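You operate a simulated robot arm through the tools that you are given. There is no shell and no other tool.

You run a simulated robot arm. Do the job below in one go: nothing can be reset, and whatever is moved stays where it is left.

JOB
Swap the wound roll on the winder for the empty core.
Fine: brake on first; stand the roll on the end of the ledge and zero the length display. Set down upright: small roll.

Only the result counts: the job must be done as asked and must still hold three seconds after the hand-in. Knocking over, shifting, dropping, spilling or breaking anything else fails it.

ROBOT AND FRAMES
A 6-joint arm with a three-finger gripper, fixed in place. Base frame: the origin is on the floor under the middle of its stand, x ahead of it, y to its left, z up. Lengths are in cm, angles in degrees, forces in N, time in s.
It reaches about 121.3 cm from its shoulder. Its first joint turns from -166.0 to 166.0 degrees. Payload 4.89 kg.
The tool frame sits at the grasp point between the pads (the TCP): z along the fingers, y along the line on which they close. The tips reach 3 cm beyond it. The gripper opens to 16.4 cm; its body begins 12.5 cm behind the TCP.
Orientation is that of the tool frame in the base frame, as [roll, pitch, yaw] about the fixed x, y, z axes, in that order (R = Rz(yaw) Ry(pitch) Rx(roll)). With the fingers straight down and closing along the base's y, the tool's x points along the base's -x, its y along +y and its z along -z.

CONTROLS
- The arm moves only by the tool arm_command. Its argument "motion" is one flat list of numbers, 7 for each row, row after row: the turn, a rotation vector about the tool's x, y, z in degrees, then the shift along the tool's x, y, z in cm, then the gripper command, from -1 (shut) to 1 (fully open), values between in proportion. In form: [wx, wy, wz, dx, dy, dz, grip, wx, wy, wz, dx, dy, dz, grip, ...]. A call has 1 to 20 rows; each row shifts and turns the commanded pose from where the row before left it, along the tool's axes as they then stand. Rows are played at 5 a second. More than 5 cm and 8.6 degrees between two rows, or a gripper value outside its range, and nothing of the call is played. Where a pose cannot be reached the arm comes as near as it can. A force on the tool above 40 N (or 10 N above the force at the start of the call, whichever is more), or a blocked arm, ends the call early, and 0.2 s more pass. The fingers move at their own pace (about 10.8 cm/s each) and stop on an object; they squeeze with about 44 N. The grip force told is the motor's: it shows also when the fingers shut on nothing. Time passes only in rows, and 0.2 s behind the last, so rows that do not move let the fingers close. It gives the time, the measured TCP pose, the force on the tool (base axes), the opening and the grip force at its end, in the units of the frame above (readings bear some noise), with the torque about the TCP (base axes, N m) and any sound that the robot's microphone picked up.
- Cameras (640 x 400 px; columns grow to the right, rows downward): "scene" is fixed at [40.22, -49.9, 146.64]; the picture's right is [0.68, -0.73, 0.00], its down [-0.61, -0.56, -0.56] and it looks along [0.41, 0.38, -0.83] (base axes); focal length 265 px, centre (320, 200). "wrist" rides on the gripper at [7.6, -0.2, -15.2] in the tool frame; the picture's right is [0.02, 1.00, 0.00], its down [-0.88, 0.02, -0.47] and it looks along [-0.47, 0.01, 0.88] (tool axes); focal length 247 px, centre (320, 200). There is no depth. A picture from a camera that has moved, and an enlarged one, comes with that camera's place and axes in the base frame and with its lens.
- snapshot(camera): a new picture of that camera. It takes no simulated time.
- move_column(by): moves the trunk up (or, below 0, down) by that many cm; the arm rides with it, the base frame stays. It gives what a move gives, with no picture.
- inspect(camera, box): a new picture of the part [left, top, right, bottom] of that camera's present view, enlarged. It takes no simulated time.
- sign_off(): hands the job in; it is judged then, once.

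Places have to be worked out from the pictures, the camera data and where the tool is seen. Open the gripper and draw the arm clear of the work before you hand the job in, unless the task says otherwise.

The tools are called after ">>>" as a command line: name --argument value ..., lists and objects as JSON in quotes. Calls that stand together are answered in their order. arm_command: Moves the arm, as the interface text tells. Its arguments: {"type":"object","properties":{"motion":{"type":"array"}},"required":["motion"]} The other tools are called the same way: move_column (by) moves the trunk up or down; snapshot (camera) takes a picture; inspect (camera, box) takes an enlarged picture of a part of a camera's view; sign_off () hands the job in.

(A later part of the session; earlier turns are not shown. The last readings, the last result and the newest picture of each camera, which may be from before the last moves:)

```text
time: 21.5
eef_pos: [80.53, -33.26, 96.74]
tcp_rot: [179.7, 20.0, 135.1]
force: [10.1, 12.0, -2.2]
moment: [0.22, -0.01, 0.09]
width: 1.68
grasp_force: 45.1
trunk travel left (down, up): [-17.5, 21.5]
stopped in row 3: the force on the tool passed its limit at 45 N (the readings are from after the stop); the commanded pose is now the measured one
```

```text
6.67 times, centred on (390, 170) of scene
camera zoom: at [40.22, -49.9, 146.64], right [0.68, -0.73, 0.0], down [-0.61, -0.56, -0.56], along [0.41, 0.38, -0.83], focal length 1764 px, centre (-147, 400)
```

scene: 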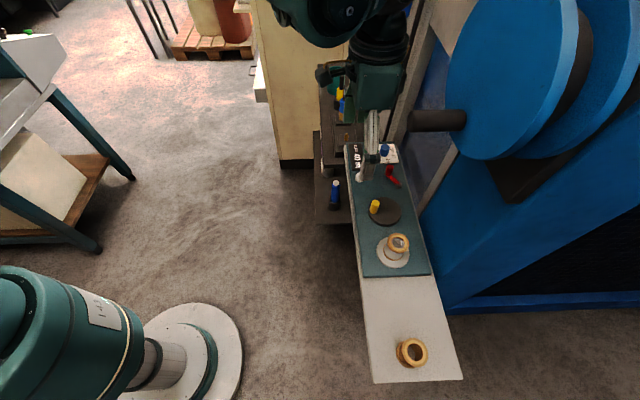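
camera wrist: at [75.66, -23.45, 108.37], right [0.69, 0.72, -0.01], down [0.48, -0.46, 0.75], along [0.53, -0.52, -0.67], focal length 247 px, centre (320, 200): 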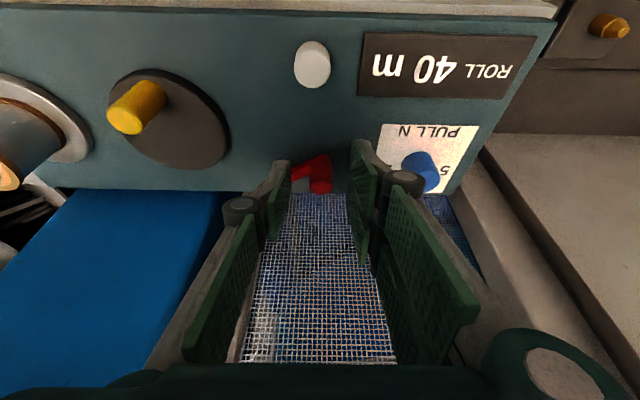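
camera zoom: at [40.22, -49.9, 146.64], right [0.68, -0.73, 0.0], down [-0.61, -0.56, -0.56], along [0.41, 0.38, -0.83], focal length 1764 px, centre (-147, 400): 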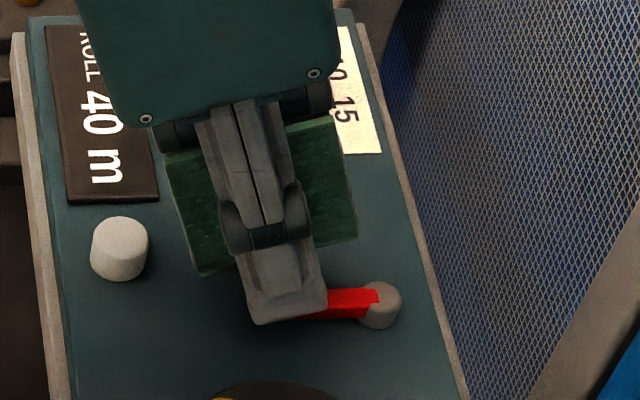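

The lever hit a hard stop at about 90°, a full 60° from where it started. I release it, lift straight up and check that it stays there.

>>> arm_command --motion '[0, 0, 0, 0, 0, 0, -0.6, 0, 0, 0, 0, 0, 0, -0.6, 0, 0, 0, -0.684, 0, -1.88, -0.6, 0, 0, 0, -0.684, 0, -1.88, -0.6, 0, 0, 0, -0.684, 0, -1.88, -0.6, 0, 0, 0, 0, 0, -4, -0.6, 0, 0, 0, 0, 0, -4, -0.6, 0, 0, 0, 0, 0, 0, -0.6]'

>>> snapshot --camera "wrist"

>>> inspect --camera "scene" --box '[350, 130, 430, 220]'

```text
time: 23.3
eef_pos: [78.19, -31.36, 110.23]
tcp_rot: [179.7, 20.1, 135.1]
force: [-1.0, -0.1, 0.6]
moment: [-0.01, -0.1, 0.05]
width: 3.29
grasp_force: 0.1
trunk travel left (down, up): [-17.5, 21.5]
```

```text
taken
camera wrist: at [69.33, -22.83, 122.11], right [0.69, 0.72, 0.0], down [0.48, -0.46, 0.75], along [0.54, -0.52, -0.67], focal length 247 px, centre (320, 200)
```

wrist: 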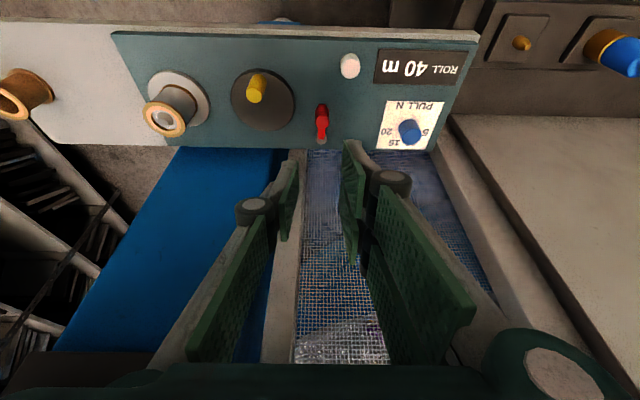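

```text
4.44 times, centred on (390, 175) of scene
camera zoom: at [40.22, -49.9, 146.64], right [0.68, -0.73, 0.0], down [-0.61, -0.56, -0.56], along [0.41, 0.38, -0.83], focal length 1176 px, centre (9, 311)
```

zoom: 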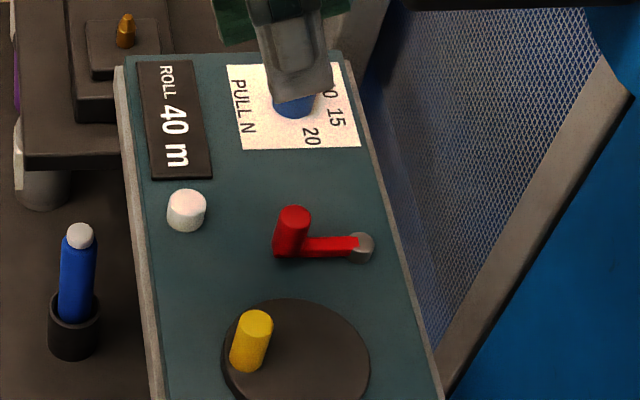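

The lever rests at its far stop pointing towards the robot, so the brake is on, and the blue dial, button and crank are untouched. Now I take close looks at the roll and core for sizes and bore details.

>>> inspect --camera "wrist" --box '[120, 50, 240, 150]'

>>> inspect --camera "scene" --box '[370, 225, 420, 275]'

>>> inspect --camera "scene" --box '[380, 325, 440, 385]'

>>> inspect --camera "wrist" --box '[0, 50, 80, 130]'

```text
4.00 times, centred on (180, 100) of wrist
camera zoom: at [69.33, -22.83, 122.11], right [0.69, 0.72, 0.0], down [0.48, -0.46, 0.75], along [0.54, -0.52, -0.67], focal length 988 px, centre (880, 600)
```

zoom: 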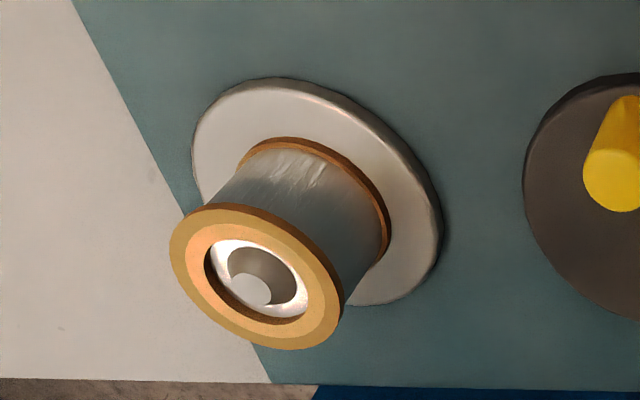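

```text
8.00 times, centred on (395, 250) of scene
camera zoom: at [40.22, -49.9, 146.64], right [0.68, -0.73, 0.0], down [-0.61, -0.56, -0.56], along [0.41, 0.38, -0.83], focal length 2117 px, centre (-280, -200)
```

zoom: 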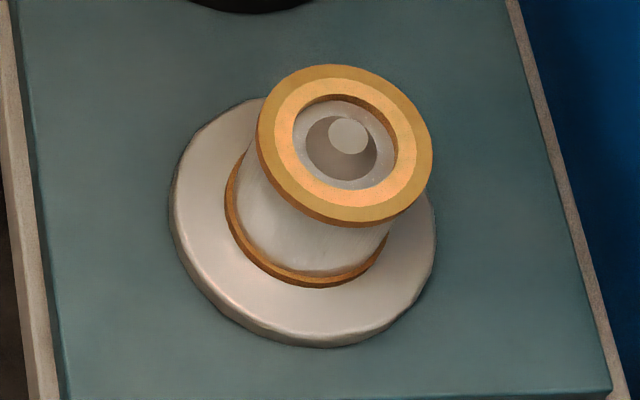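

```text
6.67 times, centred on (410, 355) of scene
camera zoom: at [40.22, -49.9, 146.64], right [0.68, -0.73, 0.0], down [-0.61, -0.56, -0.56], along [0.41, 0.38, -0.83], focal length 1764 px, centre (-280, -833)
```

zoom: 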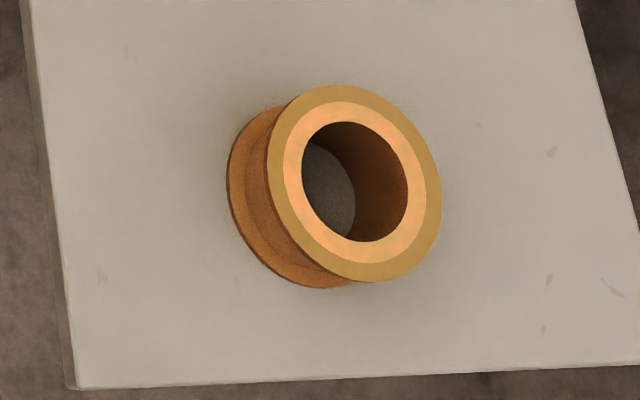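

```text
5.00 times, centred on (40, 90) of wrist
camera zoom: at [69.33, -22.83, 122.11], right [0.69, 0.72, 0.0], down [0.48, -0.46, 0.75], along [0.54, -0.52, -0.67], focal length 1235 px, centre (1720, 750)
```

zoom: 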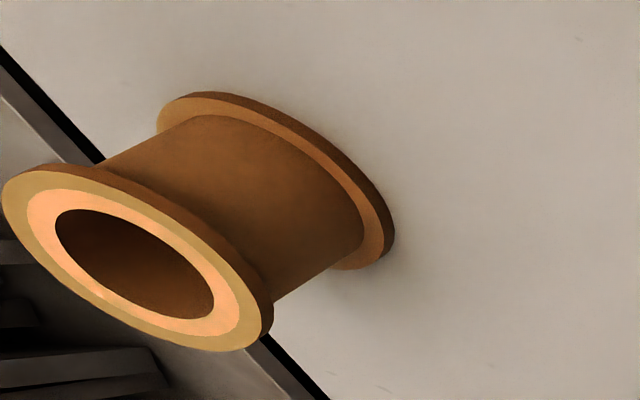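

The spools have about 4.5 cm flanges on a 4.8 cm tall body, and the spindle has a tapered nose. My plan is to move the empty core to mid-ledge, put the roll on the ledge end, then put the core on the spindle, keeping the tool leaned ~30° towards the robot to clear the overhead handle. First I withdraw and go over to the core.

>>> arm_command --motion '[0, 0, 0, 4.11, 0, -1.496, -0.6, 0, 0, 0, 4.11, 0, -1.496, -0.6, 0, 0, 0, 4.11, 0, -1.496, -0.6, 0, 0, 0, 4.11, 0, -1.496, -0.6, 0, 0, 0, 0, -4.6, 0, -0.2, 0, 0, 0, 0, -4.6, 0, -0.2, 0, 0, 0, 0, -4.6, 0, -0.2, 0, 0, 0, 0, -4.6, 0, -0.2, 0, 0, 0, 0, -4.6, 0, -0.2, 0, 0, 0, 0, -4.6, 0, -0.2, 0, 0, 0, 0, -4.6, 0, -0.2, 0, 0, 0, 0, -4.6, 0, -0.2, 0, -5, 0, 0, 0, 0, -0.2, 0, -5, 0, 0, 0, 0, -0.2, 0, 0, 0, 0, 0, 0, -0.2]'

>>> snapshot --camera "wrist"

>>> snapshot --camera "scene"

```text
time: 26.5
eef_pos: [40.03, -45.28, 110.08]
tcp_rot: [179.7, 30.2, 135.1]
force: [-0.1, -0.3, -1.1]
moment: [-0.04, -0.05, 0.05]
width: 6.54
grasp_force: 0.0
trunk travel left (down, up): [-17.5, 21.5]
```

```text
taken
camera wrist: at [29.71, -35.44, 119.53], right [0.69, 0.72, -0.01], down [0.38, -0.36, 0.85], along [0.61, -0.59, -0.53], focal length 247 px, centre (320, 200)
```

wrist: 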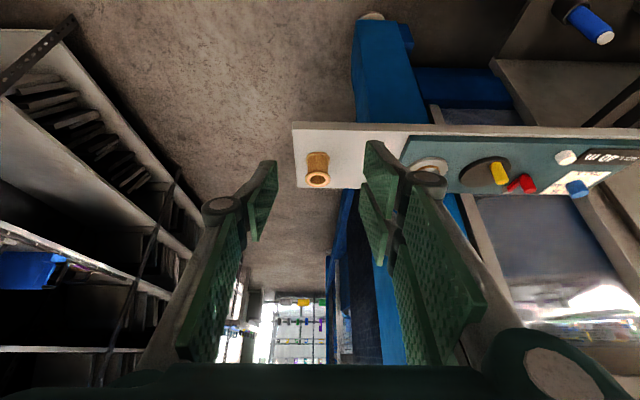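

```text
taken
```

scene: 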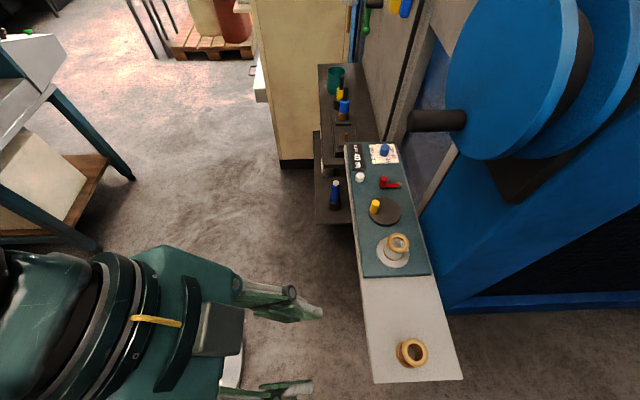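

The core stands nearly straight ahead of the gripper (p≈-4). I'll zoom in to measure its position and the ledge height more exactly.

>>> inspect --camera "wrist" --box '[280, 110, 380, 200]'

>>> inspect --camera "scene" --box '[200, 260, 460, 400]'

```text
4.44 times, centred on (330, 155) of wrist
camera zoom: at [29.71, -35.44, 119.53], right [0.69, 0.72, -0.01], down [0.38, -0.36, 0.85], along [0.61, -0.59, -0.53], focal length 1098 px, centre (276, 400)
```

zoom: 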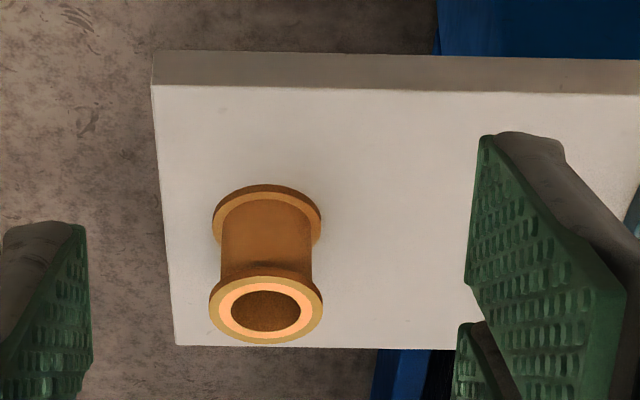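

```text
2.46 times, centred on (330, 330) of scene
camera zoom: at [40.22, -49.9, 146.64], right [0.68, -0.73, 0.0], down [-0.61, -0.56, -0.56], along [0.41, 0.38, -0.83], focal length 651 px, centre (295, -120)
```

zoom: 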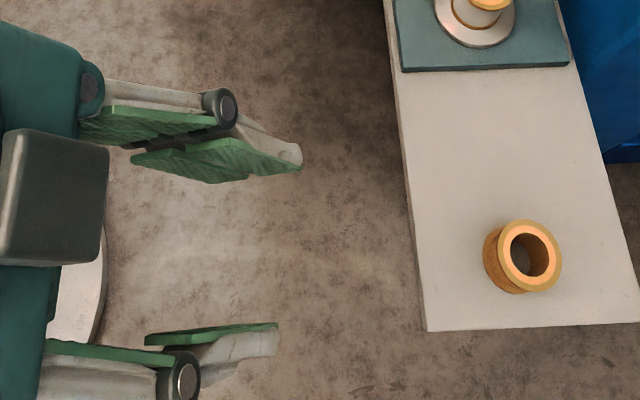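

Least-squares triangulation puts the core's top at about (54.0,-59.4), z≈94.6, and the ledge at z≈90. I move to a point just above it with the fingers open 6.5 cm, straddling along the ledge axis.

>>> arm_command --motion '[0.3, 0, 0, -2.507, -0.03, 3.565, -0.2, 0, 0, 0, -2.507, -0.03, 3.565, -0.2, 0, 0, 0, -2.507, -0.03, 3.565, -0.2, 0, 0, 0, -2.507, -0.03, 3.565, -0.2, 0, 0, 0, -2.507, -0.03, 3.565, -0.2, 0, 0, 0, 0, 0, 0, -0.2]'

>>> snapshot --camera "wrist"

>>> inspect --camera "scene" --box '[310, 260, 490, 400]'

```text
time: 27.9
eef_pos: [53.92, -59.29, 100.97]
tcp_rot: [180.0, 30.0, 135.0]
force: [0.5, -0.4, 0.1]
moment: [0.05, 0.03, 0.01]
width: 6.58
grasp_force: 0.2
trunk travel left (down, up): [-17.5, 21.5]
```

```text
taken
camera wrist: at [43.71, -49.42, 110.42], right [0.69, 0.72, -0.01], down [0.39, -0.36, 0.85], along [0.61, -0.59, -0.53], focal length 247 px, centre (320, 200)
```

wrist: 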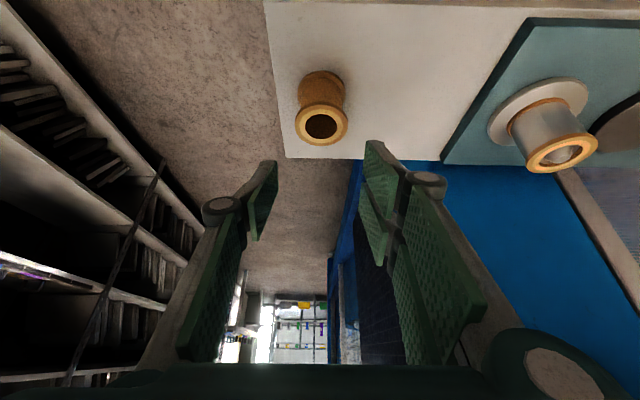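

```text
2.86 times, centred on (400, 330) of scene
camera zoom: at [40.22, -49.9, 146.64], right [0.68, -0.73, 0.0], down [-0.61, -0.56, -0.56], along [0.41, 0.38, -0.83], focal length 756 px, centre (91, -171)
```

zoom: 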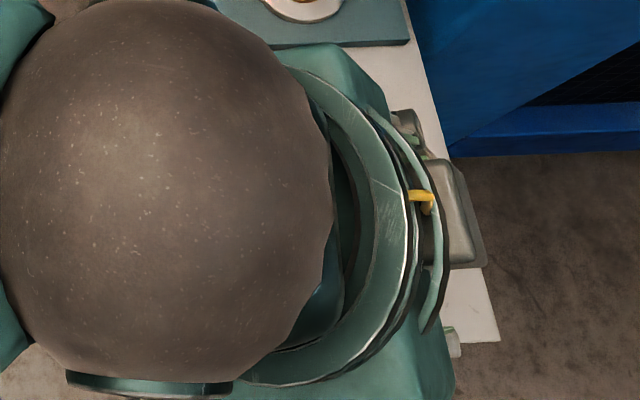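

The tool is straddling above the core; the scene camera is blocked by the arm, so I rely on the wrist view. I zoom to fine-check centring before lowering.

>>> inspect --camera "wrist" --box '[230, 40, 410, 170]'

>>> inspect --camera "wrist" --box '[470, 50, 630, 190]'

```text
3.08 times, centred on (320, 105) of wrist
camera zoom: at [43.71, -49.42, 110.42], right [0.69, 0.72, -0.01], down [0.39, -0.36, 0.85], along [0.61, -0.59, -0.53], focal length 760 px, centre (320, 492)
```

zoom: 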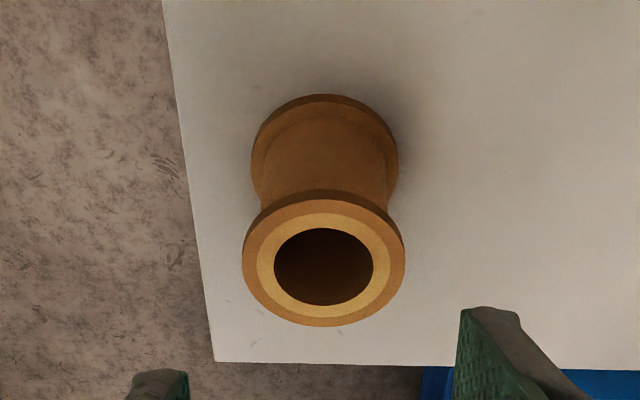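

```text
2.86 times, centred on (550, 120) of wrist
camera zoom: at [43.71, -49.42, 110.42], right [0.69, 0.72, -0.01], down [0.39, -0.36, 0.85], along [0.61, -0.59, -0.53], focal length 706 px, centre (-337, 429)
```

zoom: 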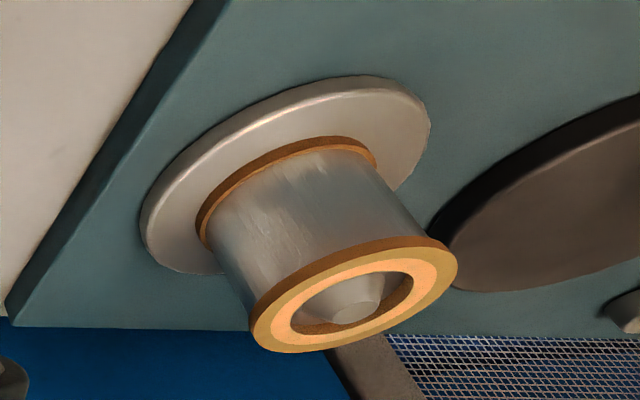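

The core is centred to within a millimetre or so, with its top at z≈94.2. I lower around the top flange and then close gently.

>>> arm_command --motion '[0, 0, 0, 1.0, -0.02, 1.835, -0.2, 0, 0, 0, 1.0, -0.02, 1.835, -0.2, 0, 0, 0, 1.0, -0.02, 1.835, -0.2, 0, 0, 0, 0, 0, 0, -0.2]'

>>> inspect --camera "wrist" --box '[200, 60, 440, 210]'

```text
time: 28.9
eef_pos: [53.95, -59.46, 94.55]
tcp_rot: [-180.0, 30.0, 135.0]
force: [-0.8, 0.0, -1.0]
moment: [0.02, 0.03, 0.02]
width: 6.55
grasp_force: 0.1
trunk travel left (down, up): [-17.5, 21.5]
```

```text
2.67 times, centred on (320, 135) of wrist
camera zoom: at [43.75, -49.6, 104.09], right [0.69, 0.72, -0.01], down [0.39, -0.36, 0.85], along [0.61, -0.59, -0.53], focal length 659 px, centre (320, 373)
```

zoom: 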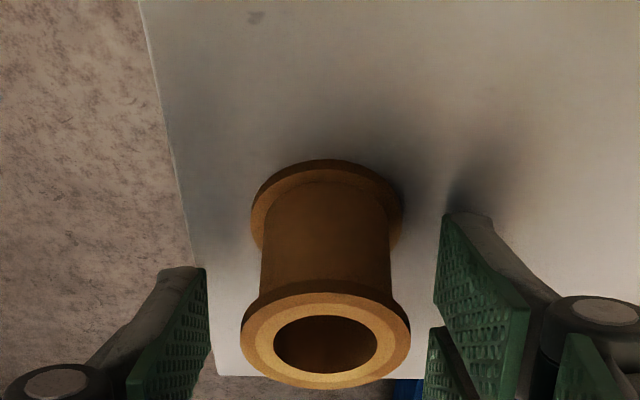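

The fingers straddle the core symmetrically with no contact force. Closing now.

>>> arm_command --motion '[0, 0, 0, 0, 0, 0, -0.5, 0, 0, 0, 0, 0, 0, -1, 0, 0, 0, 0, 0, 0, -1, 0, 0, 0, 0, 0, 0, -1]'

>>> inspect --camera "wrist" --box '[200, 60, 440, 210]'

```text
time: 29.9
eef_pos: [53.84, -59.34, 94.65]
tcp_rot: [-179.9, 30.0, 135.0]
force: [0.9, 0.3, 2.4]
moment: [0.05, -0.14, 0.01]
width: 4.27
grasp_force: 44.6
trunk travel left (down, up): [-17.5, 21.5]
```

```text
2.67 times, centred on (320, 135) of wrist
camera zoom: at [43.74, -49.58, 104.11], right [0.69, 0.72, -0.01], down [0.39, -0.36, 0.85], along [0.61, -0.59, -0.53], focal length 659 px, centre (320, 373)
```

zoom: 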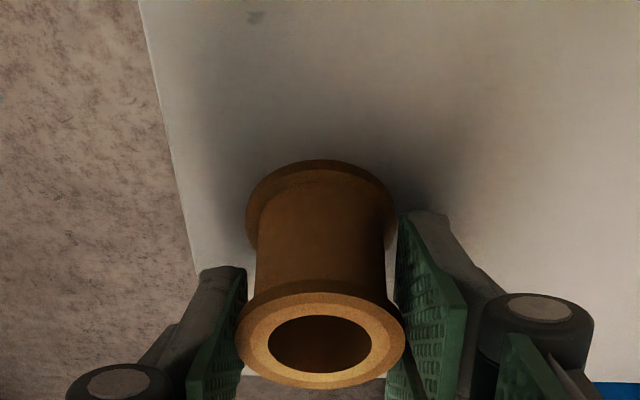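

Grip width 4.27 cm on the top flange. I lift 2 cm and check that the core hangs upright.

>>> arm_command --motion '[0, 0, 0, -0.25, 0, -0.433, -1, 0, 0, 0, -0.25, 0, -0.433, -1, 0, 0, 0, -0.25, 0, -0.433, -1, 0, 0, 0, -0.25, 0, -0.433, -1, 0, 0, 0, 0, 0, 0, -1]'

>>> inspect --camera "wrist" --box '[200, 60, 440, 210]'

```text
time: 31.1
eef_pos: [53.95, -59.43, 96.75]
tcp_rot: [180.0, 30.0, 135.0]
force: [-0.7, 0.2, 0.8]
moment: [0.04, 0.01, 0.03]
width: 4.22
grasp_force: 43.4
trunk travel left (down, up): [-17.5, 21.5]
```

```text
2.67 times, centred on (320, 135) of wrist
camera zoom: at [43.81, -49.58, 106.08], right [0.69, 0.72, -0.01], down [0.39, -0.36, 0.85], along [0.61, -0.59, -0.53], focal length 659 px, centre (320, 373)
```

zoom: 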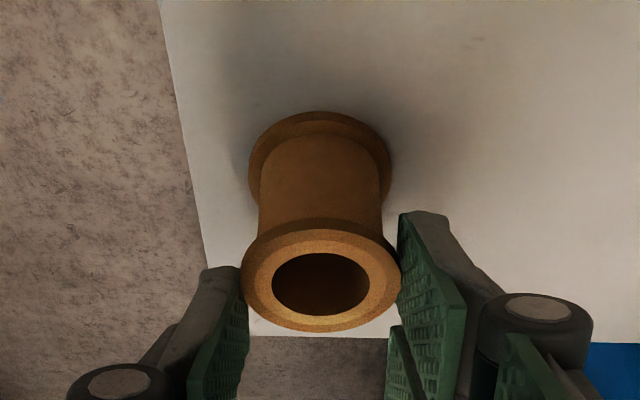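

The picture shows the core stayed on the ledge while the pads slid up along its flange: it is still upright but was not lifted. I'll zoom in on the contact before deciding how to regrip.

>>> inspect --camera "wrist" --box '[270, 120, 390, 200]'

>>> snapshot --camera "wrist"

>>> snapshot --camera "scene"

```text
5.00 times, centred on (330, 160) of wrist
camera zoom: at [43.81, -49.58, 106.08], right [0.69, 0.72, -0.01], down [0.39, -0.36, 0.85], along [0.61, -0.59, -0.53], focal length 1235 px, centre (270, 400)
```

zoom: 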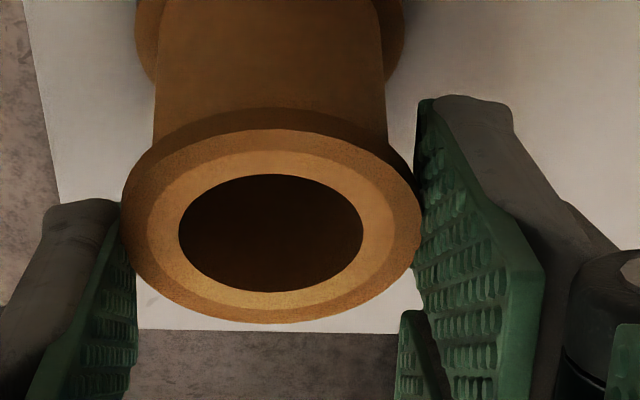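

```text
taken
camera wrist: at [43.81, -49.58, 106.08], right [0.69, 0.72, -0.01], down [0.39, -0.36, 0.85], along [0.61, -0.59, -0.53], focal length 247 px, centre (320, 200)
```

wrist: 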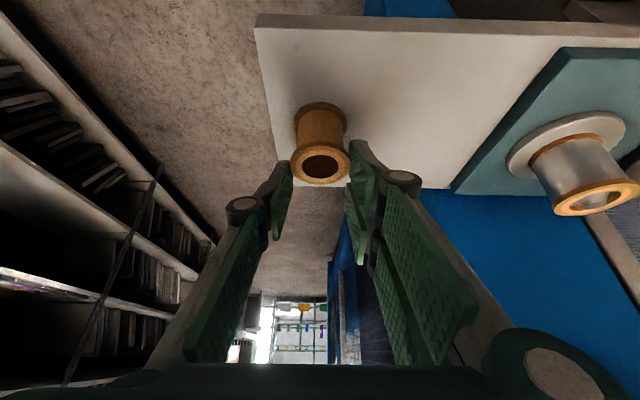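

```text
taken
```

scene: 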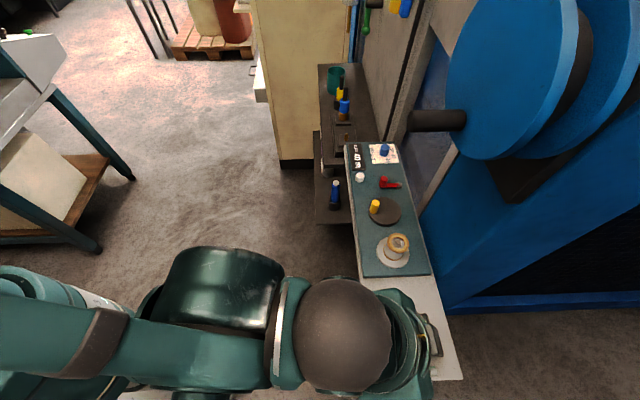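

The pads seem to touch the flange, yet no load was carried. I'll open slightly, go back down a little deeper, regrip, and lift in one tiny step while reading the force.

>>> arm_command --motion '[0, 0, 0, 0, 0, 0, -0.3, 0, 0, 0, 0.5, 0, 0.866, -0.3, 0, 0, 0, 0.6, 0, 1.04, -0.3, 0, 0, 0, 0, 0, 0, -0.3, 0, 0, 0, 0, 0, 0, -1, 0, 0, 0, 0, 0, 0, -1, 0, 0, 0, 0, 0, 0, -1]'

>>> inspect --camera "wrist" --box '[270, 120, 390, 200]'

```text
time: 32.7
eef_pos: [53.94, -59.55, 94.45]
tcp_rot: [-179.9, 30.0, 135.0]
force: [0.0, 0.3, 1.1]
moment: [-0.01, 0.0, 0.02]
width: 4.22
grasp_force: 44.3
trunk travel left (down, up): [-17.5, 21.5]
```

```text
5.00 times, centred on (330, 160) of wrist
camera zoom: at [43.78, -49.61, 103.9], right [0.69, 0.72, -0.01], down [0.39, -0.36, 0.85], along [0.61, -0.59, -0.53], focal length 1235 px, centre (270, 400)
```

zoom: 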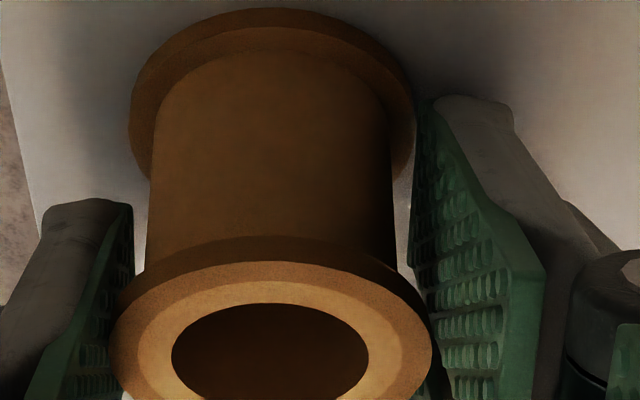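

Regripped at width 4.22. Now a tiny 0.4 cm lift to read the force and see if the core comes along.

>>> arm_command --motion '[0, 0, 0, -0.1, 0, -0.173, -1, 0, 0, 0, -0.1, 0, -0.173, -1]'

>>> inspect --camera "wrist" --box '[270, 120, 390, 200]'

```text
time: 33.3
eef_pos: [53.97, -59.44, 94.73]
tcp_rot: [180.0, 29.9, 135.1]
force: [0.0, -0.1, -0.6]
moment: [0.02, -0.01, 0.01]
width: 4.25
grasp_force: 43.7
trunk travel left (down, up): [-17.5, 21.5]
```

```text
5.00 times, centred on (330, 160) of wrist
camera zoom: at [43.77, -49.61, 104.27], right [0.69, 0.72, -0.01], down [0.39, -0.36, 0.85], along [0.61, -0.59, -0.53], focal length 1235 px, centre (270, 400)
```

zoom: 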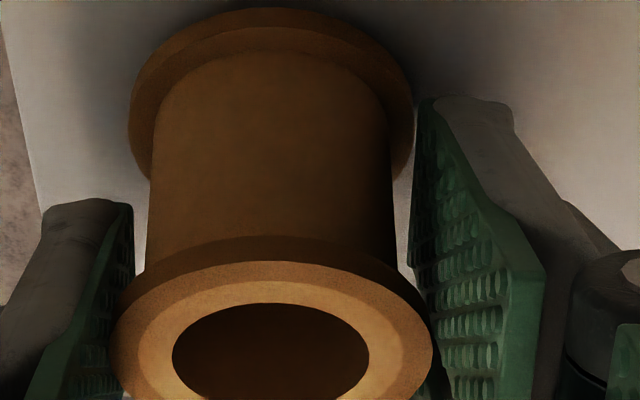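

This time the core came along with the gripper: the relative view is unchanged. I lift slowly another 1.2 cm and re-check.

>>> arm_command --motion '[0, 0, 0, -0.1, 0, -0.173, -1, 0, 0, 0, -0.1, 0, -0.173, -1, 0, 0, 0, -0.1, 0, -0.173, -1, 0, 0, 0, -0.1, 0, -0.173, -1, 0, 0, 0, -0.1, 0, -0.173, -1, 0, 0, 0, -0.1, 0, -0.173, -1]'

>>> inspect --camera "wrist" --box '[200, 60, 440, 210]'

```text
time: 34.7
eef_pos: [53.96, -59.49, 96.01]
tcp_rot: [180.0, 30.0, 135.0]
force: [-0.3, -0.1, -1.4]
moment: [0.02, -0.01, 0.04]
width: 4.21
grasp_force: 43.6
trunk travel left (down, up): [-17.5, 21.5]
```

```text
2.67 times, centred on (320, 135) of wrist
camera zoom: at [43.81, -49.59, 105.47], right [0.69, 0.72, -0.01], down [0.39, -0.36, 0.85], along [0.61, -0.59, -0.53], focal length 659 px, centre (320, 373)
```

zoom: 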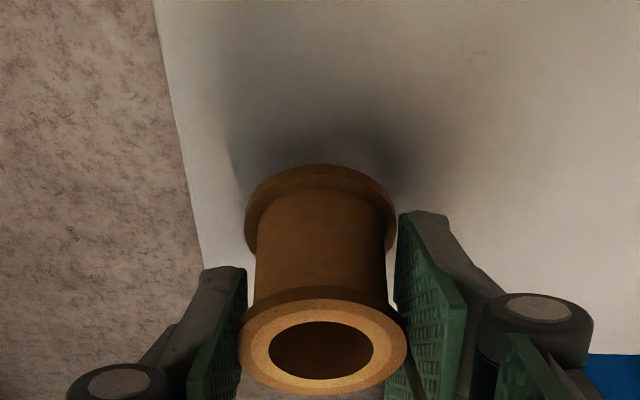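

The core is now lifted clear and held. I slide it slowly 8.2 cm along the ledge towards the panel, keeping clear of the panel step.

>>> arm_command --motion '[0, 0, 0, 0, 0.2, 0, -1, 0, 0, 0, 0, 0.4, 0, -1, 0, 0, 0, 0, 0.45, 0, -1, 0, 0, 0, 0, 0.45, 0, -1, 0, 0, 0, 0, 0.45, 0, -1, 0, 0, 0, 0, 0.45, 0, -1, 0, 0, 0, 0, 0.45, 0, -1, 0, 0, 0, 0, 0.45, 0, -1, 0, 0, 0, 0, 0.45, 0, -1, 0, 0, 0, 0, 0.45, 0, -1, 0, 0, 0, 0, 0.45, 0, -1, 0, 0, 0, 0, 0.45, 0, -1, 0, 0, 0, 0, 0.45, 0, -1, 0, 0, 0, 0, 0.45, 0, -1, 0, 0, 0, 0, 0.45, 0, -1, 0, 0, 0, 0, 0.45, 0, -1, 0, 0, 0, 0, 0.45, 0, -1, 0, 0, 0, 0, 0.45, 0, -1, 0, 0, 0, 0, 0.3, 0, -1, 0, 0, 0, 0, 0.1, 0, -1]'

>>> snapshot --camera "wrist"

>>> snapshot --camera "scene"

```text
time: 38.9
eef_pos: [59.77, -53.69, 96.0]
tcp_rot: [-180.0, 30.0, 135.0]
force: [-0.1, -0.1, -0.6]
moment: [0.0, 0.0, -0.02]
width: 4.21
grasp_force: 43.9
trunk travel left (down, up): [-17.5, 21.5]
```

```text
taken
camera wrist: at [49.59, -43.82, 105.4], right [0.69, 0.72, -0.01], down [0.39, -0.36, 0.85], along [0.61, -0.59, -0.53], focal length 247 px, centre (320, 200)
```

wrist: 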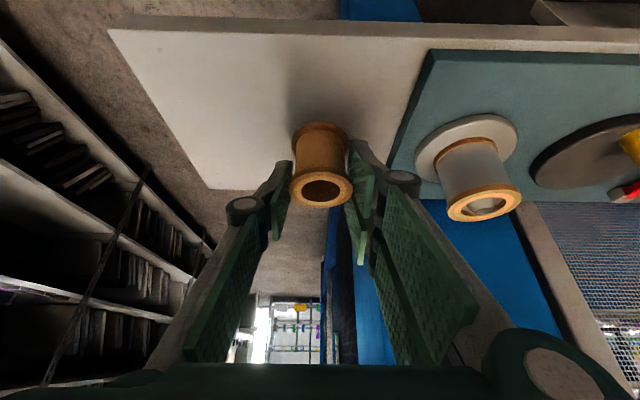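

```text
taken
```

scene: 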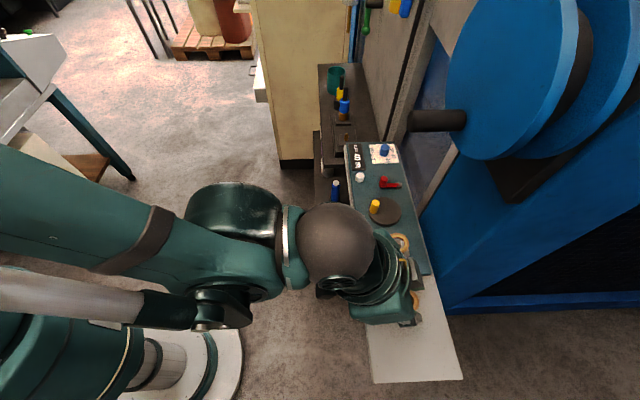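

The core is at p≈4.3, held upright. I lower it 1.6 cm slowly until it stands on the ledge.

>>> arm_command --motion '[0, 0, 0, 0.1, 0, 0.173, -1, 0, 0, 0, 0.1, 0, 0.173, -1, 0, 0, 0, 0.1, 0, 0.173, -1, 0, 0, 0, 0.1, 0, 0.173, -1, 0, 0, 0, 0.1, 0, 0.173, -1, 0, 0, 0, 0.1, 0, 0.173, -1, 0, 0, 0, 0.1, 0, 0.173, -1, 0, 0, 0, 0.05, 0, 0.087, -1]'

>>> inspect --camera "wrist" --box '[200, 60, 440, 210]'

```text
time: 40.7
eef_pos: [59.92, -53.74, 94.47]
tcp_rot: [-180.0, 29.9, 135.0]
force: [-0.1, -0.8, -1.4]
moment: [-0.02, -0.02, 0.01]
width: 4.19
grasp_force: 44.0
trunk travel left (down, up): [-17.5, 21.5]
```

```text
2.67 times, centred on (320, 135) of wrist
camera zoom: at [49.6, -43.78, 103.94], right [0.69, 0.72, -0.01], down [0.39, -0.36, 0.85], along [0.61, -0.59, -0.53], focal length 659 px, centre (320, 373)
```

zoom: 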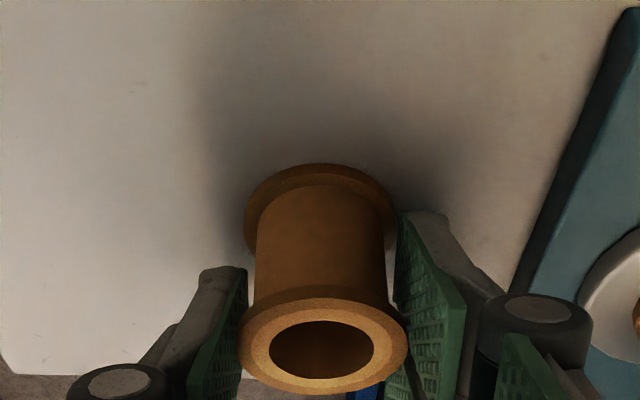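

No contact force yet, and by the grip height it should touch within a millimetre. I lower in two tiny steps.

>>> arm_command --motion '[0, 0, 0, 0.04, 0, 0.07, -1, 0, 0, 0, 0.04, 0, 0.07, -1, 0, 0, 0, 0, 0, 0, -1]'

```text
time: 41.5
eef_pos: [59.81, -53.6, 94.5]
tcp_rot: [-179.9, 30.1, 135.1]
force: [2.5, -1.7, 23.8]
moment: [0.31, -0.36, -0.03]
width: 4.2
grasp_force: 43.8
trunk travel left (down, up): [-17.5, 21.5]
```

It stands on the ledge (24 N reaction). I ease off, open the fingers and lift clear.

>>> arm_command --motion '[0, 0, 0, -0.05, 0, -0.087, -1, 0, 0, 0, 0, 0, 0, -0.6, 0, 0, 0, 0, 0, 0, -0.3, 0, 0, 0, 0, 0, 0, -0.3, 0, 0, 0, -0.5, 0, -0.866, -0.3, 0, 0, 0, -1, 0, -1.73, -0.3, 0, 0, 0, -1, 0, -1.73, -0.3, 0, 0, 0, -1, 0, -1.73, -0.3, 0, 0, 0, 0, 0, 0, -0.3]'

>>> snapshot --camera "wrist"

```text
time: 43.5
eef_pos: [59.78, -53.72, 101.66]
tcp_rot: [-180.0, 29.9, 134.9]
force: [0.3, 0.3, -0.2]
moment: [-0.04, -0.03, 0.0]
width: 5.77
grasp_force: 0.1
trunk travel left (down, up): [-17.5, 21.5]
```

```text
taken
camera wrist: at [49.55, -43.84, 110.93], right [0.69, 0.72, -0.01], down [0.39, -0.36, 0.85], along [0.61, -0.59, -0.53], focal length 247 px, centre (320, 200)
```

wrist: 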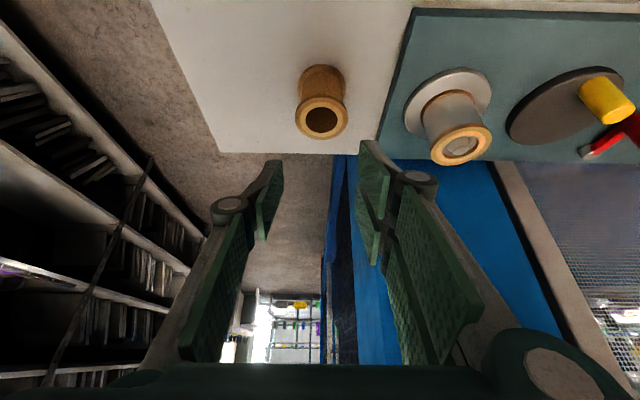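

The core stands upright mid-ledge. Now I measure the roll from this view before approaching it.

>>> inspect --camera "wrist" --box '[390, 50, 510, 180]'

>>> snapshot --camera "scene"

```text
3.08 times, centred on (450, 115) of wrist
camera zoom: at [49.55, -43.84, 110.93], right [0.69, 0.72, -0.01], down [0.39, -0.36, 0.85], along [0.61, -0.59, -0.53], focal length 760 px, centre (-80, 462)
```

zoom: 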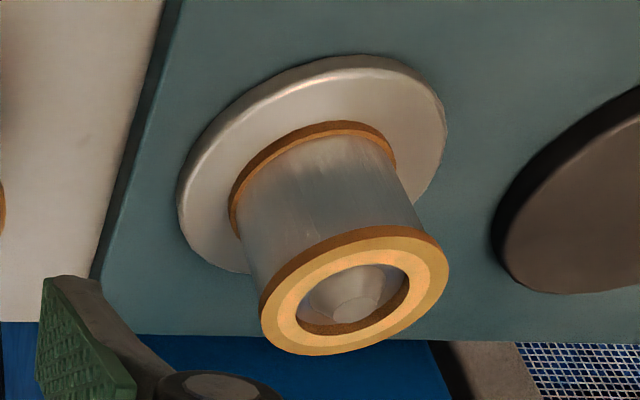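

```text
taken
```

scene: 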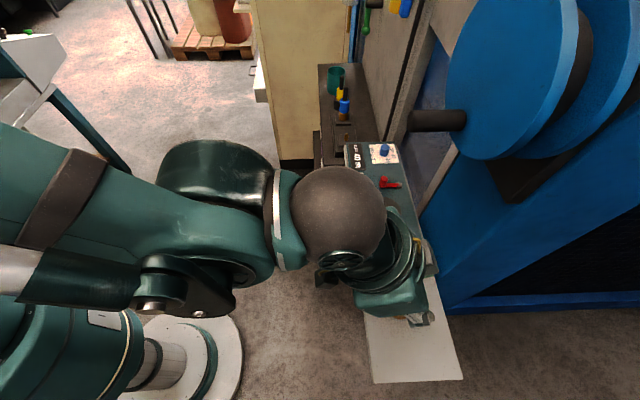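

The roll's top centre is at about n=80.15, p=15.3, z≈97. I increase the lean to 35° for more clearance under the overhead handle, rise a little and shift over above the roll.

>>> arm_command --motion '[0, -5, 0, 0, 0, 0, -0.2, 0, 0, 0, -0.8, 0, -1.147, -0.2, 0, 0, 0, 0.02, 2.75, 0, -0.2, 0, 0, 0, 0.02, 2.75, 0, -0.2, 0, 0, 0, 0.02, 2.75, 0, -0.2, 0, 0, 0, 0.02, 2.75, 0, -0.2, 0, 0, 0, 0, 0, 0, -0.2]'

>>> snapshot --camera "wrist"

>>> snapshot --camera "scene"

```text
time: 45.1
eef_pos: [67.54, -45.71, 102.92]
tcp_rot: [-180.0, 34.9, 135.0]
force: [0.0, -1.2, 0.0]
moment: [-0.01, 0.02, -0.01]
width: 6.59
grasp_force: 0.2
trunk travel left (down, up): [-17.5, 21.5]
```

```text
taken
camera wrist: at [56.81, -35.4, 110.96], right [0.69, 0.72, -0.01], down [0.33, -0.3, 0.89], along [0.64, -0.62, -0.45], focal length 247 px, centre (320, 200)
```

wrist: 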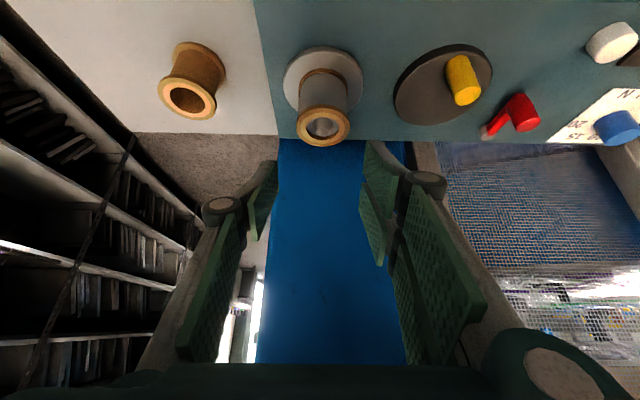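

```text
taken
```

scene: 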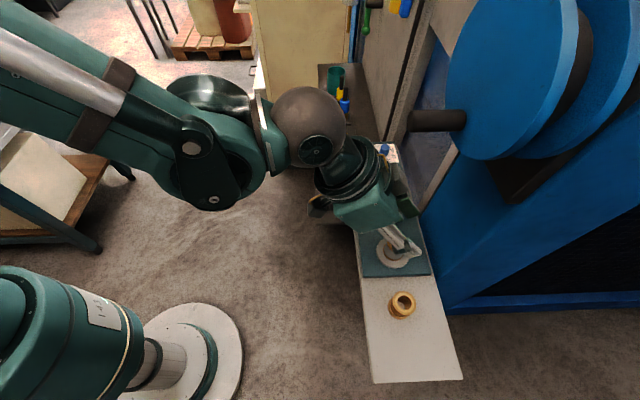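

The arm has clear margin from the black handle. I zoom in to check the roll's centring between the fingers.

>>> inspect --camera "wrist" --box '[240, 30, 420, 180]'

```text
2.67 times, centred on (330, 105) of wrist
camera zoom: at [56.81, -35.4, 110.96], right [0.69, 0.72, -0.01], down [0.33, -0.3, 0.89], along [0.64, -0.62, -0.45], focal length 659 px, centre (293, 453)
```

zoom: 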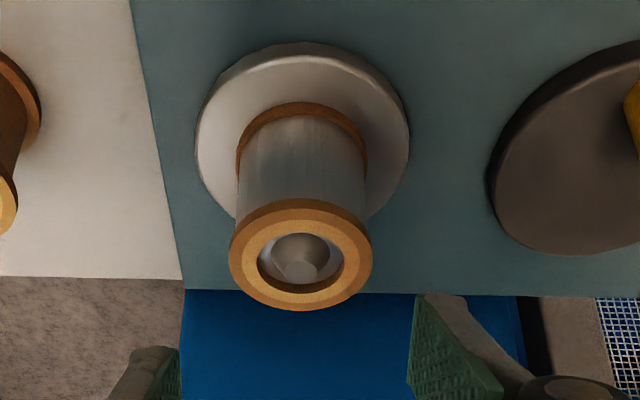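

The roll is centred to within 1 mm sideways; I apply that small correction and lower around its top flange.

>>> arm_command --motion '[0, 0, 0, 0.83, 0.0275, 1.2125, -0.2, 0, 0, 0, 0.83, 0.0275, 1.2125, -0.2, 0, 0, 0, 0.83, 0.0275, 1.2125, -0.2, 0, 0, 0, 0.83, 0.0275, 1.2125, -0.2, 0, 0, 0, 0, 0, 0, -0.2]'

>>> inspect --camera "wrist" --box '[200, 60, 440, 210]'

```text
time: 46.3
eef_pos: [67.6, -45.8, 96.97]
tcp_rot: [180.0, 35.0, 134.9]
force: [-0.1, -0.2, -0.6]
moment: [-0.02, 0.0, -0.01]
width: 6.51
grasp_force: 0.1
trunk travel left (down, up): [-17.5, 21.5]
```

```text
2.67 times, centred on (320, 135) of wrist
camera zoom: at [56.92, -35.41, 105.1], right [0.69, 0.72, -0.01], down [0.33, -0.3, 0.89], along [0.64, -0.62, -0.45], focal length 659 px, centre (320, 373)
```

zoom: 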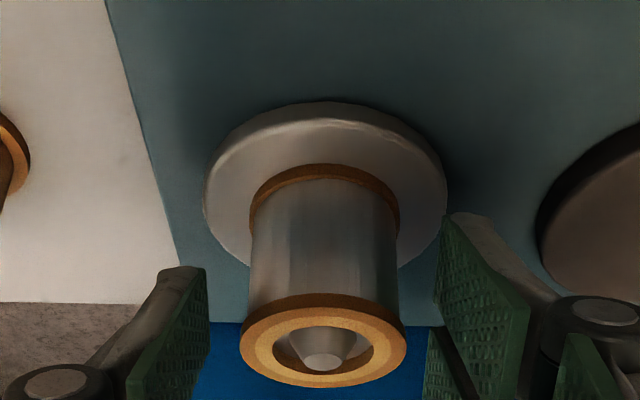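

Well placed; closing on the roll's top flange.

>>> arm_command --motion '[0, 0, 0, 0, 0, 0, -0.45, 0, 0, 0, 0, 0, 0, -0.5, 0, 0, 0, 0, 0, 0, -1, 0, 0, 0, 0, 0, 0, -1, 0, 0, 0, 0, 0, 0, -1]'

>>> inspect --camera "wrist" --box '[200, 60, 440, 210]'

```text
time: 47.5
eef_pos: [67.67, -45.82, 97.1]
tcp_rot: [-180.0, 35.0, 135.0]
force: [0.4, 0.3, 1.2]
moment: [-0.01, 0.01, 0.03]
width: 4.23
grasp_force: 44.3
trunk travel left (down, up): [-17.5, 21.5]
```

```text
2.67 times, centred on (320, 135) of wrist
camera zoom: at [56.91, -35.41, 105.12], right [0.69, 0.72, -0.01], down [0.33, -0.3, 0.89], along [0.64, -0.62, -0.45], focal length 659 px, centre (320, 373)
```

zoom: 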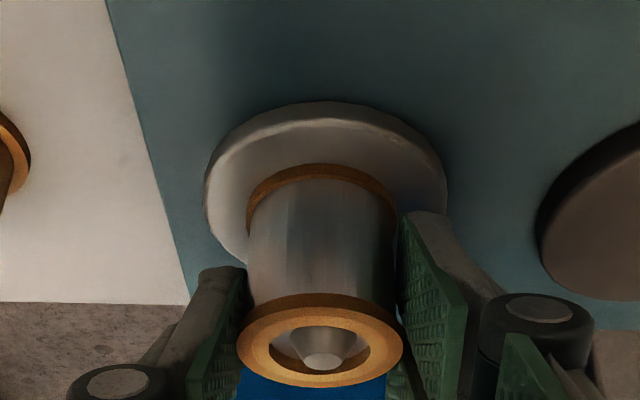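

Gripped at 4.23 cm with no side load. I lift slowly, first 0.6 cm, and check the load and relative picture.

>>> arm_command --motion '[0, 0, 0, -0.115, 0, -0.164, -1, 0, 0, 0, -0.115, 0, -0.164, -1, 0, 0, 0, -0.115, 0, -0.164, -1]'

>>> inspect --camera "wrist" --box '[200, 60, 440, 210]'

```text
time: 48.3
eef_pos: [67.61, -45.87, 97.53]
tcp_rot: [180.0, 35.0, 135.0]
force: [0.7, -0.3, -1.2]
moment: [0.0, 0.04, -0.03]
width: 4.27
grasp_force: 44.0
trunk travel left (down, up): [-17.5, 21.5]
```

```text
2.67 times, centred on (320, 135) of wrist
camera zoom: at [56.9, -35.4, 105.69], right [0.69, 0.72, -0.01], down [0.33, -0.3, 0.89], along [0.64, -0.62, -0.45], focal length 659 px, centre (320, 373)
```

zoom: 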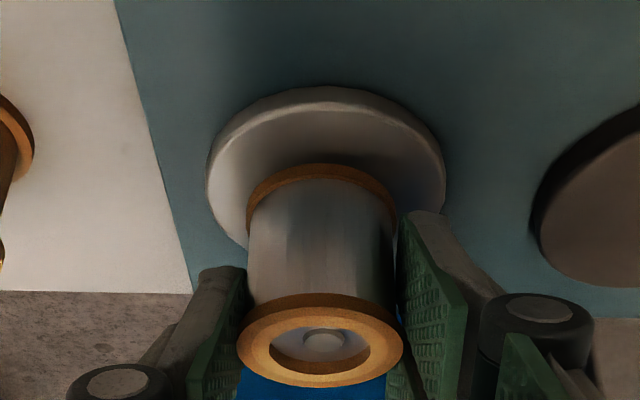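

The roll is rising with the gripper (the spindle nose sinks in its bore) and there is no side force. I continue lifting slowly.

>>> arm_command --motion '[0, 0, 0, -0.1434, 0, -0.2048, -1, 0, 0, 0, -0.1434, 0, -0.2048, -1, 0, 0, 0, -0.1434, 0, -0.2048, -1, 0, 0, 0, -0.1434, 0, -0.2048, -1, 0, 0, 0, -0.1434, 0, -0.2048, -1, 0, 0, 0, -0.1434, 0, -0.2048, -1, 0, 0, 0, -0.1434, 0, -0.2048, -1, 0, 0, 0, -0.1434, 0, -0.2048, -1, 0, 0, 0, -0.1434, 0, -0.2048, -1, 0, 0, 0, -0.1434, 0, -0.2048, -1]'

>>> inspect --camera "wrist" --box '[200, 60, 440, 210]'

>>> inspect --camera "scene" --box '[300, 60, 480, 290]'

```text
time: 50.5
eef_pos: [67.66, -45.7, 100.01]
tcp_rot: [179.9, 35.0, 135.0]
force: [-0.3, 0.7, -1.3]
moment: [0.0, 0.03, -0.01]
width: 4.25
grasp_force: 44.1
trunk travel left (down, up): [-17.5, 21.5]
```

```text
2.67 times, centred on (320, 135) of wrist
camera zoom: at [56.96, -35.41, 108.16], right [0.69, 0.72, -0.01], down [0.33, -0.3, 0.89], along [0.64, -0.62, -0.45], focal length 659 px, centre (320, 373)
```

zoom: 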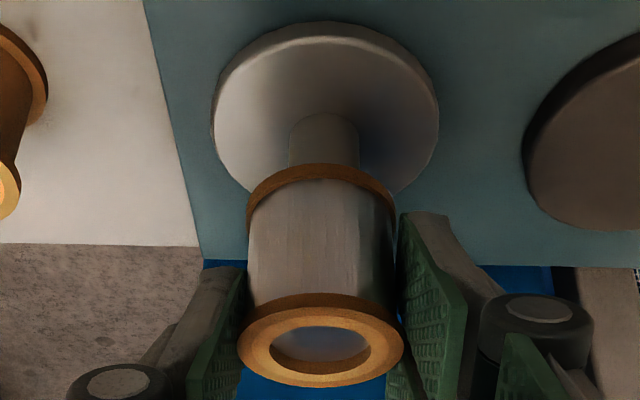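

```text
1.74 times, centred on (390, 175) of scene
camera zoom: at [40.22, -49.9, 146.64], right [0.68, -0.73, 0.0], down [-0.61, -0.56, -0.56], along [0.41, 0.38, -0.83], focal length 460 px, centre (198, 244)
```

zoom: 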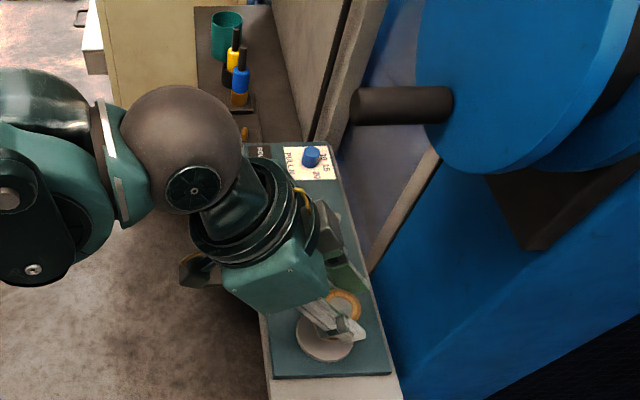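

The spindle is visible below and the roll hangs upright. I continue up another 3.25 cm to clear the nose.

>>> arm_command --motion '[0, 0, 0, -0.1434, 0, -0.2048, -1, 0, 0, 0, -0.1434, 0, -0.2048, -1, 0, 0, 0, -0.1434, 0, -0.2048, -1, 0, 0, 0, -0.1434, 0, -0.2048, -1, 0, 0, 0, -0.1434, 0, -0.2048, -1, 0, 0, 0, -0.1434, 0, -0.2048, -1, 0, 0, 0, -0.1434, 0, -0.2048, -1, 0, 0, 0, -0.1434, 0, -0.2048, -1, 0, 0, 0, -0.1434, 0, -0.2048, -1, 0, 0, 0, -0.1434, 0, -0.2048, -1, 0, 0, 0, -0.1434, 0, -0.2048, -1, 0, 0, 0, -0.1434, 0, -0.2048, -1, 0, 0, 0, -0.1434, 0, -0.2048, -1]'

>>> snapshot --camera "wrist"

>>> inspect --camera "scene" --box '[300, 60, 480, 290]'

```text
time: 53.3
eef_pos: [67.63, -45.8, 103.2]
tcp_rot: [180.0, 35.1, 135.0]
force: [0.8, 0.3, -1.2]
moment: [0.0, 0.01, 0.01]
width: 4.25
grasp_force: 43.8
trunk travel left (down, up): [-17.5, 21.5]
```

```text
taken
camera wrist: at [56.9, -35.39, 111.31], right [0.69, 0.72, -0.01], down [0.33, -0.3, 0.89], along [0.64, -0.62, -0.45], focal length 247 px, centre (320, 200)
```

wrist: 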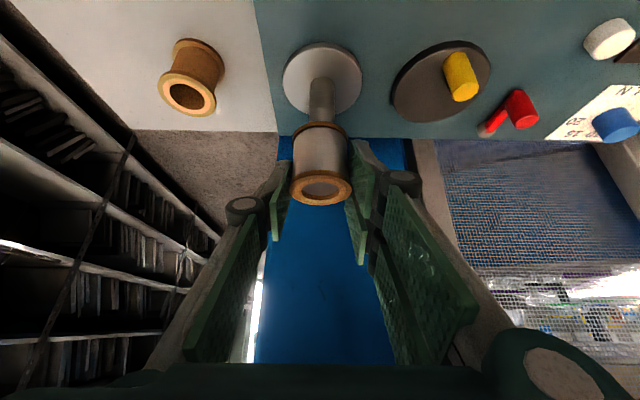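

```text
1.74 times, centred on (390, 175) of scene
camera zoom: at [40.22, -49.9, 146.64], right [0.68, -0.73, 0.0], down [-0.61, -0.56, -0.56], along [0.41, 0.38, -0.83], focal length 460 px, centre (198, 244)
```

zoom: 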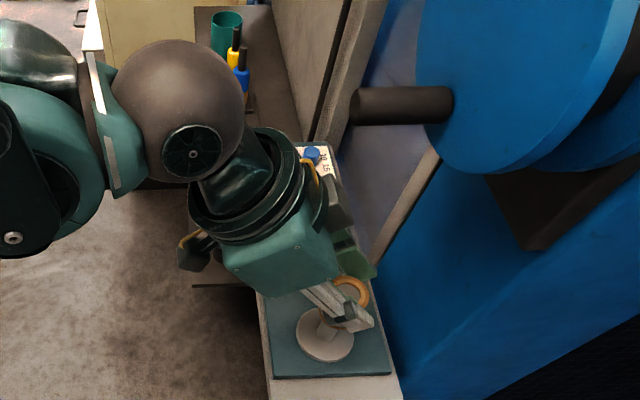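

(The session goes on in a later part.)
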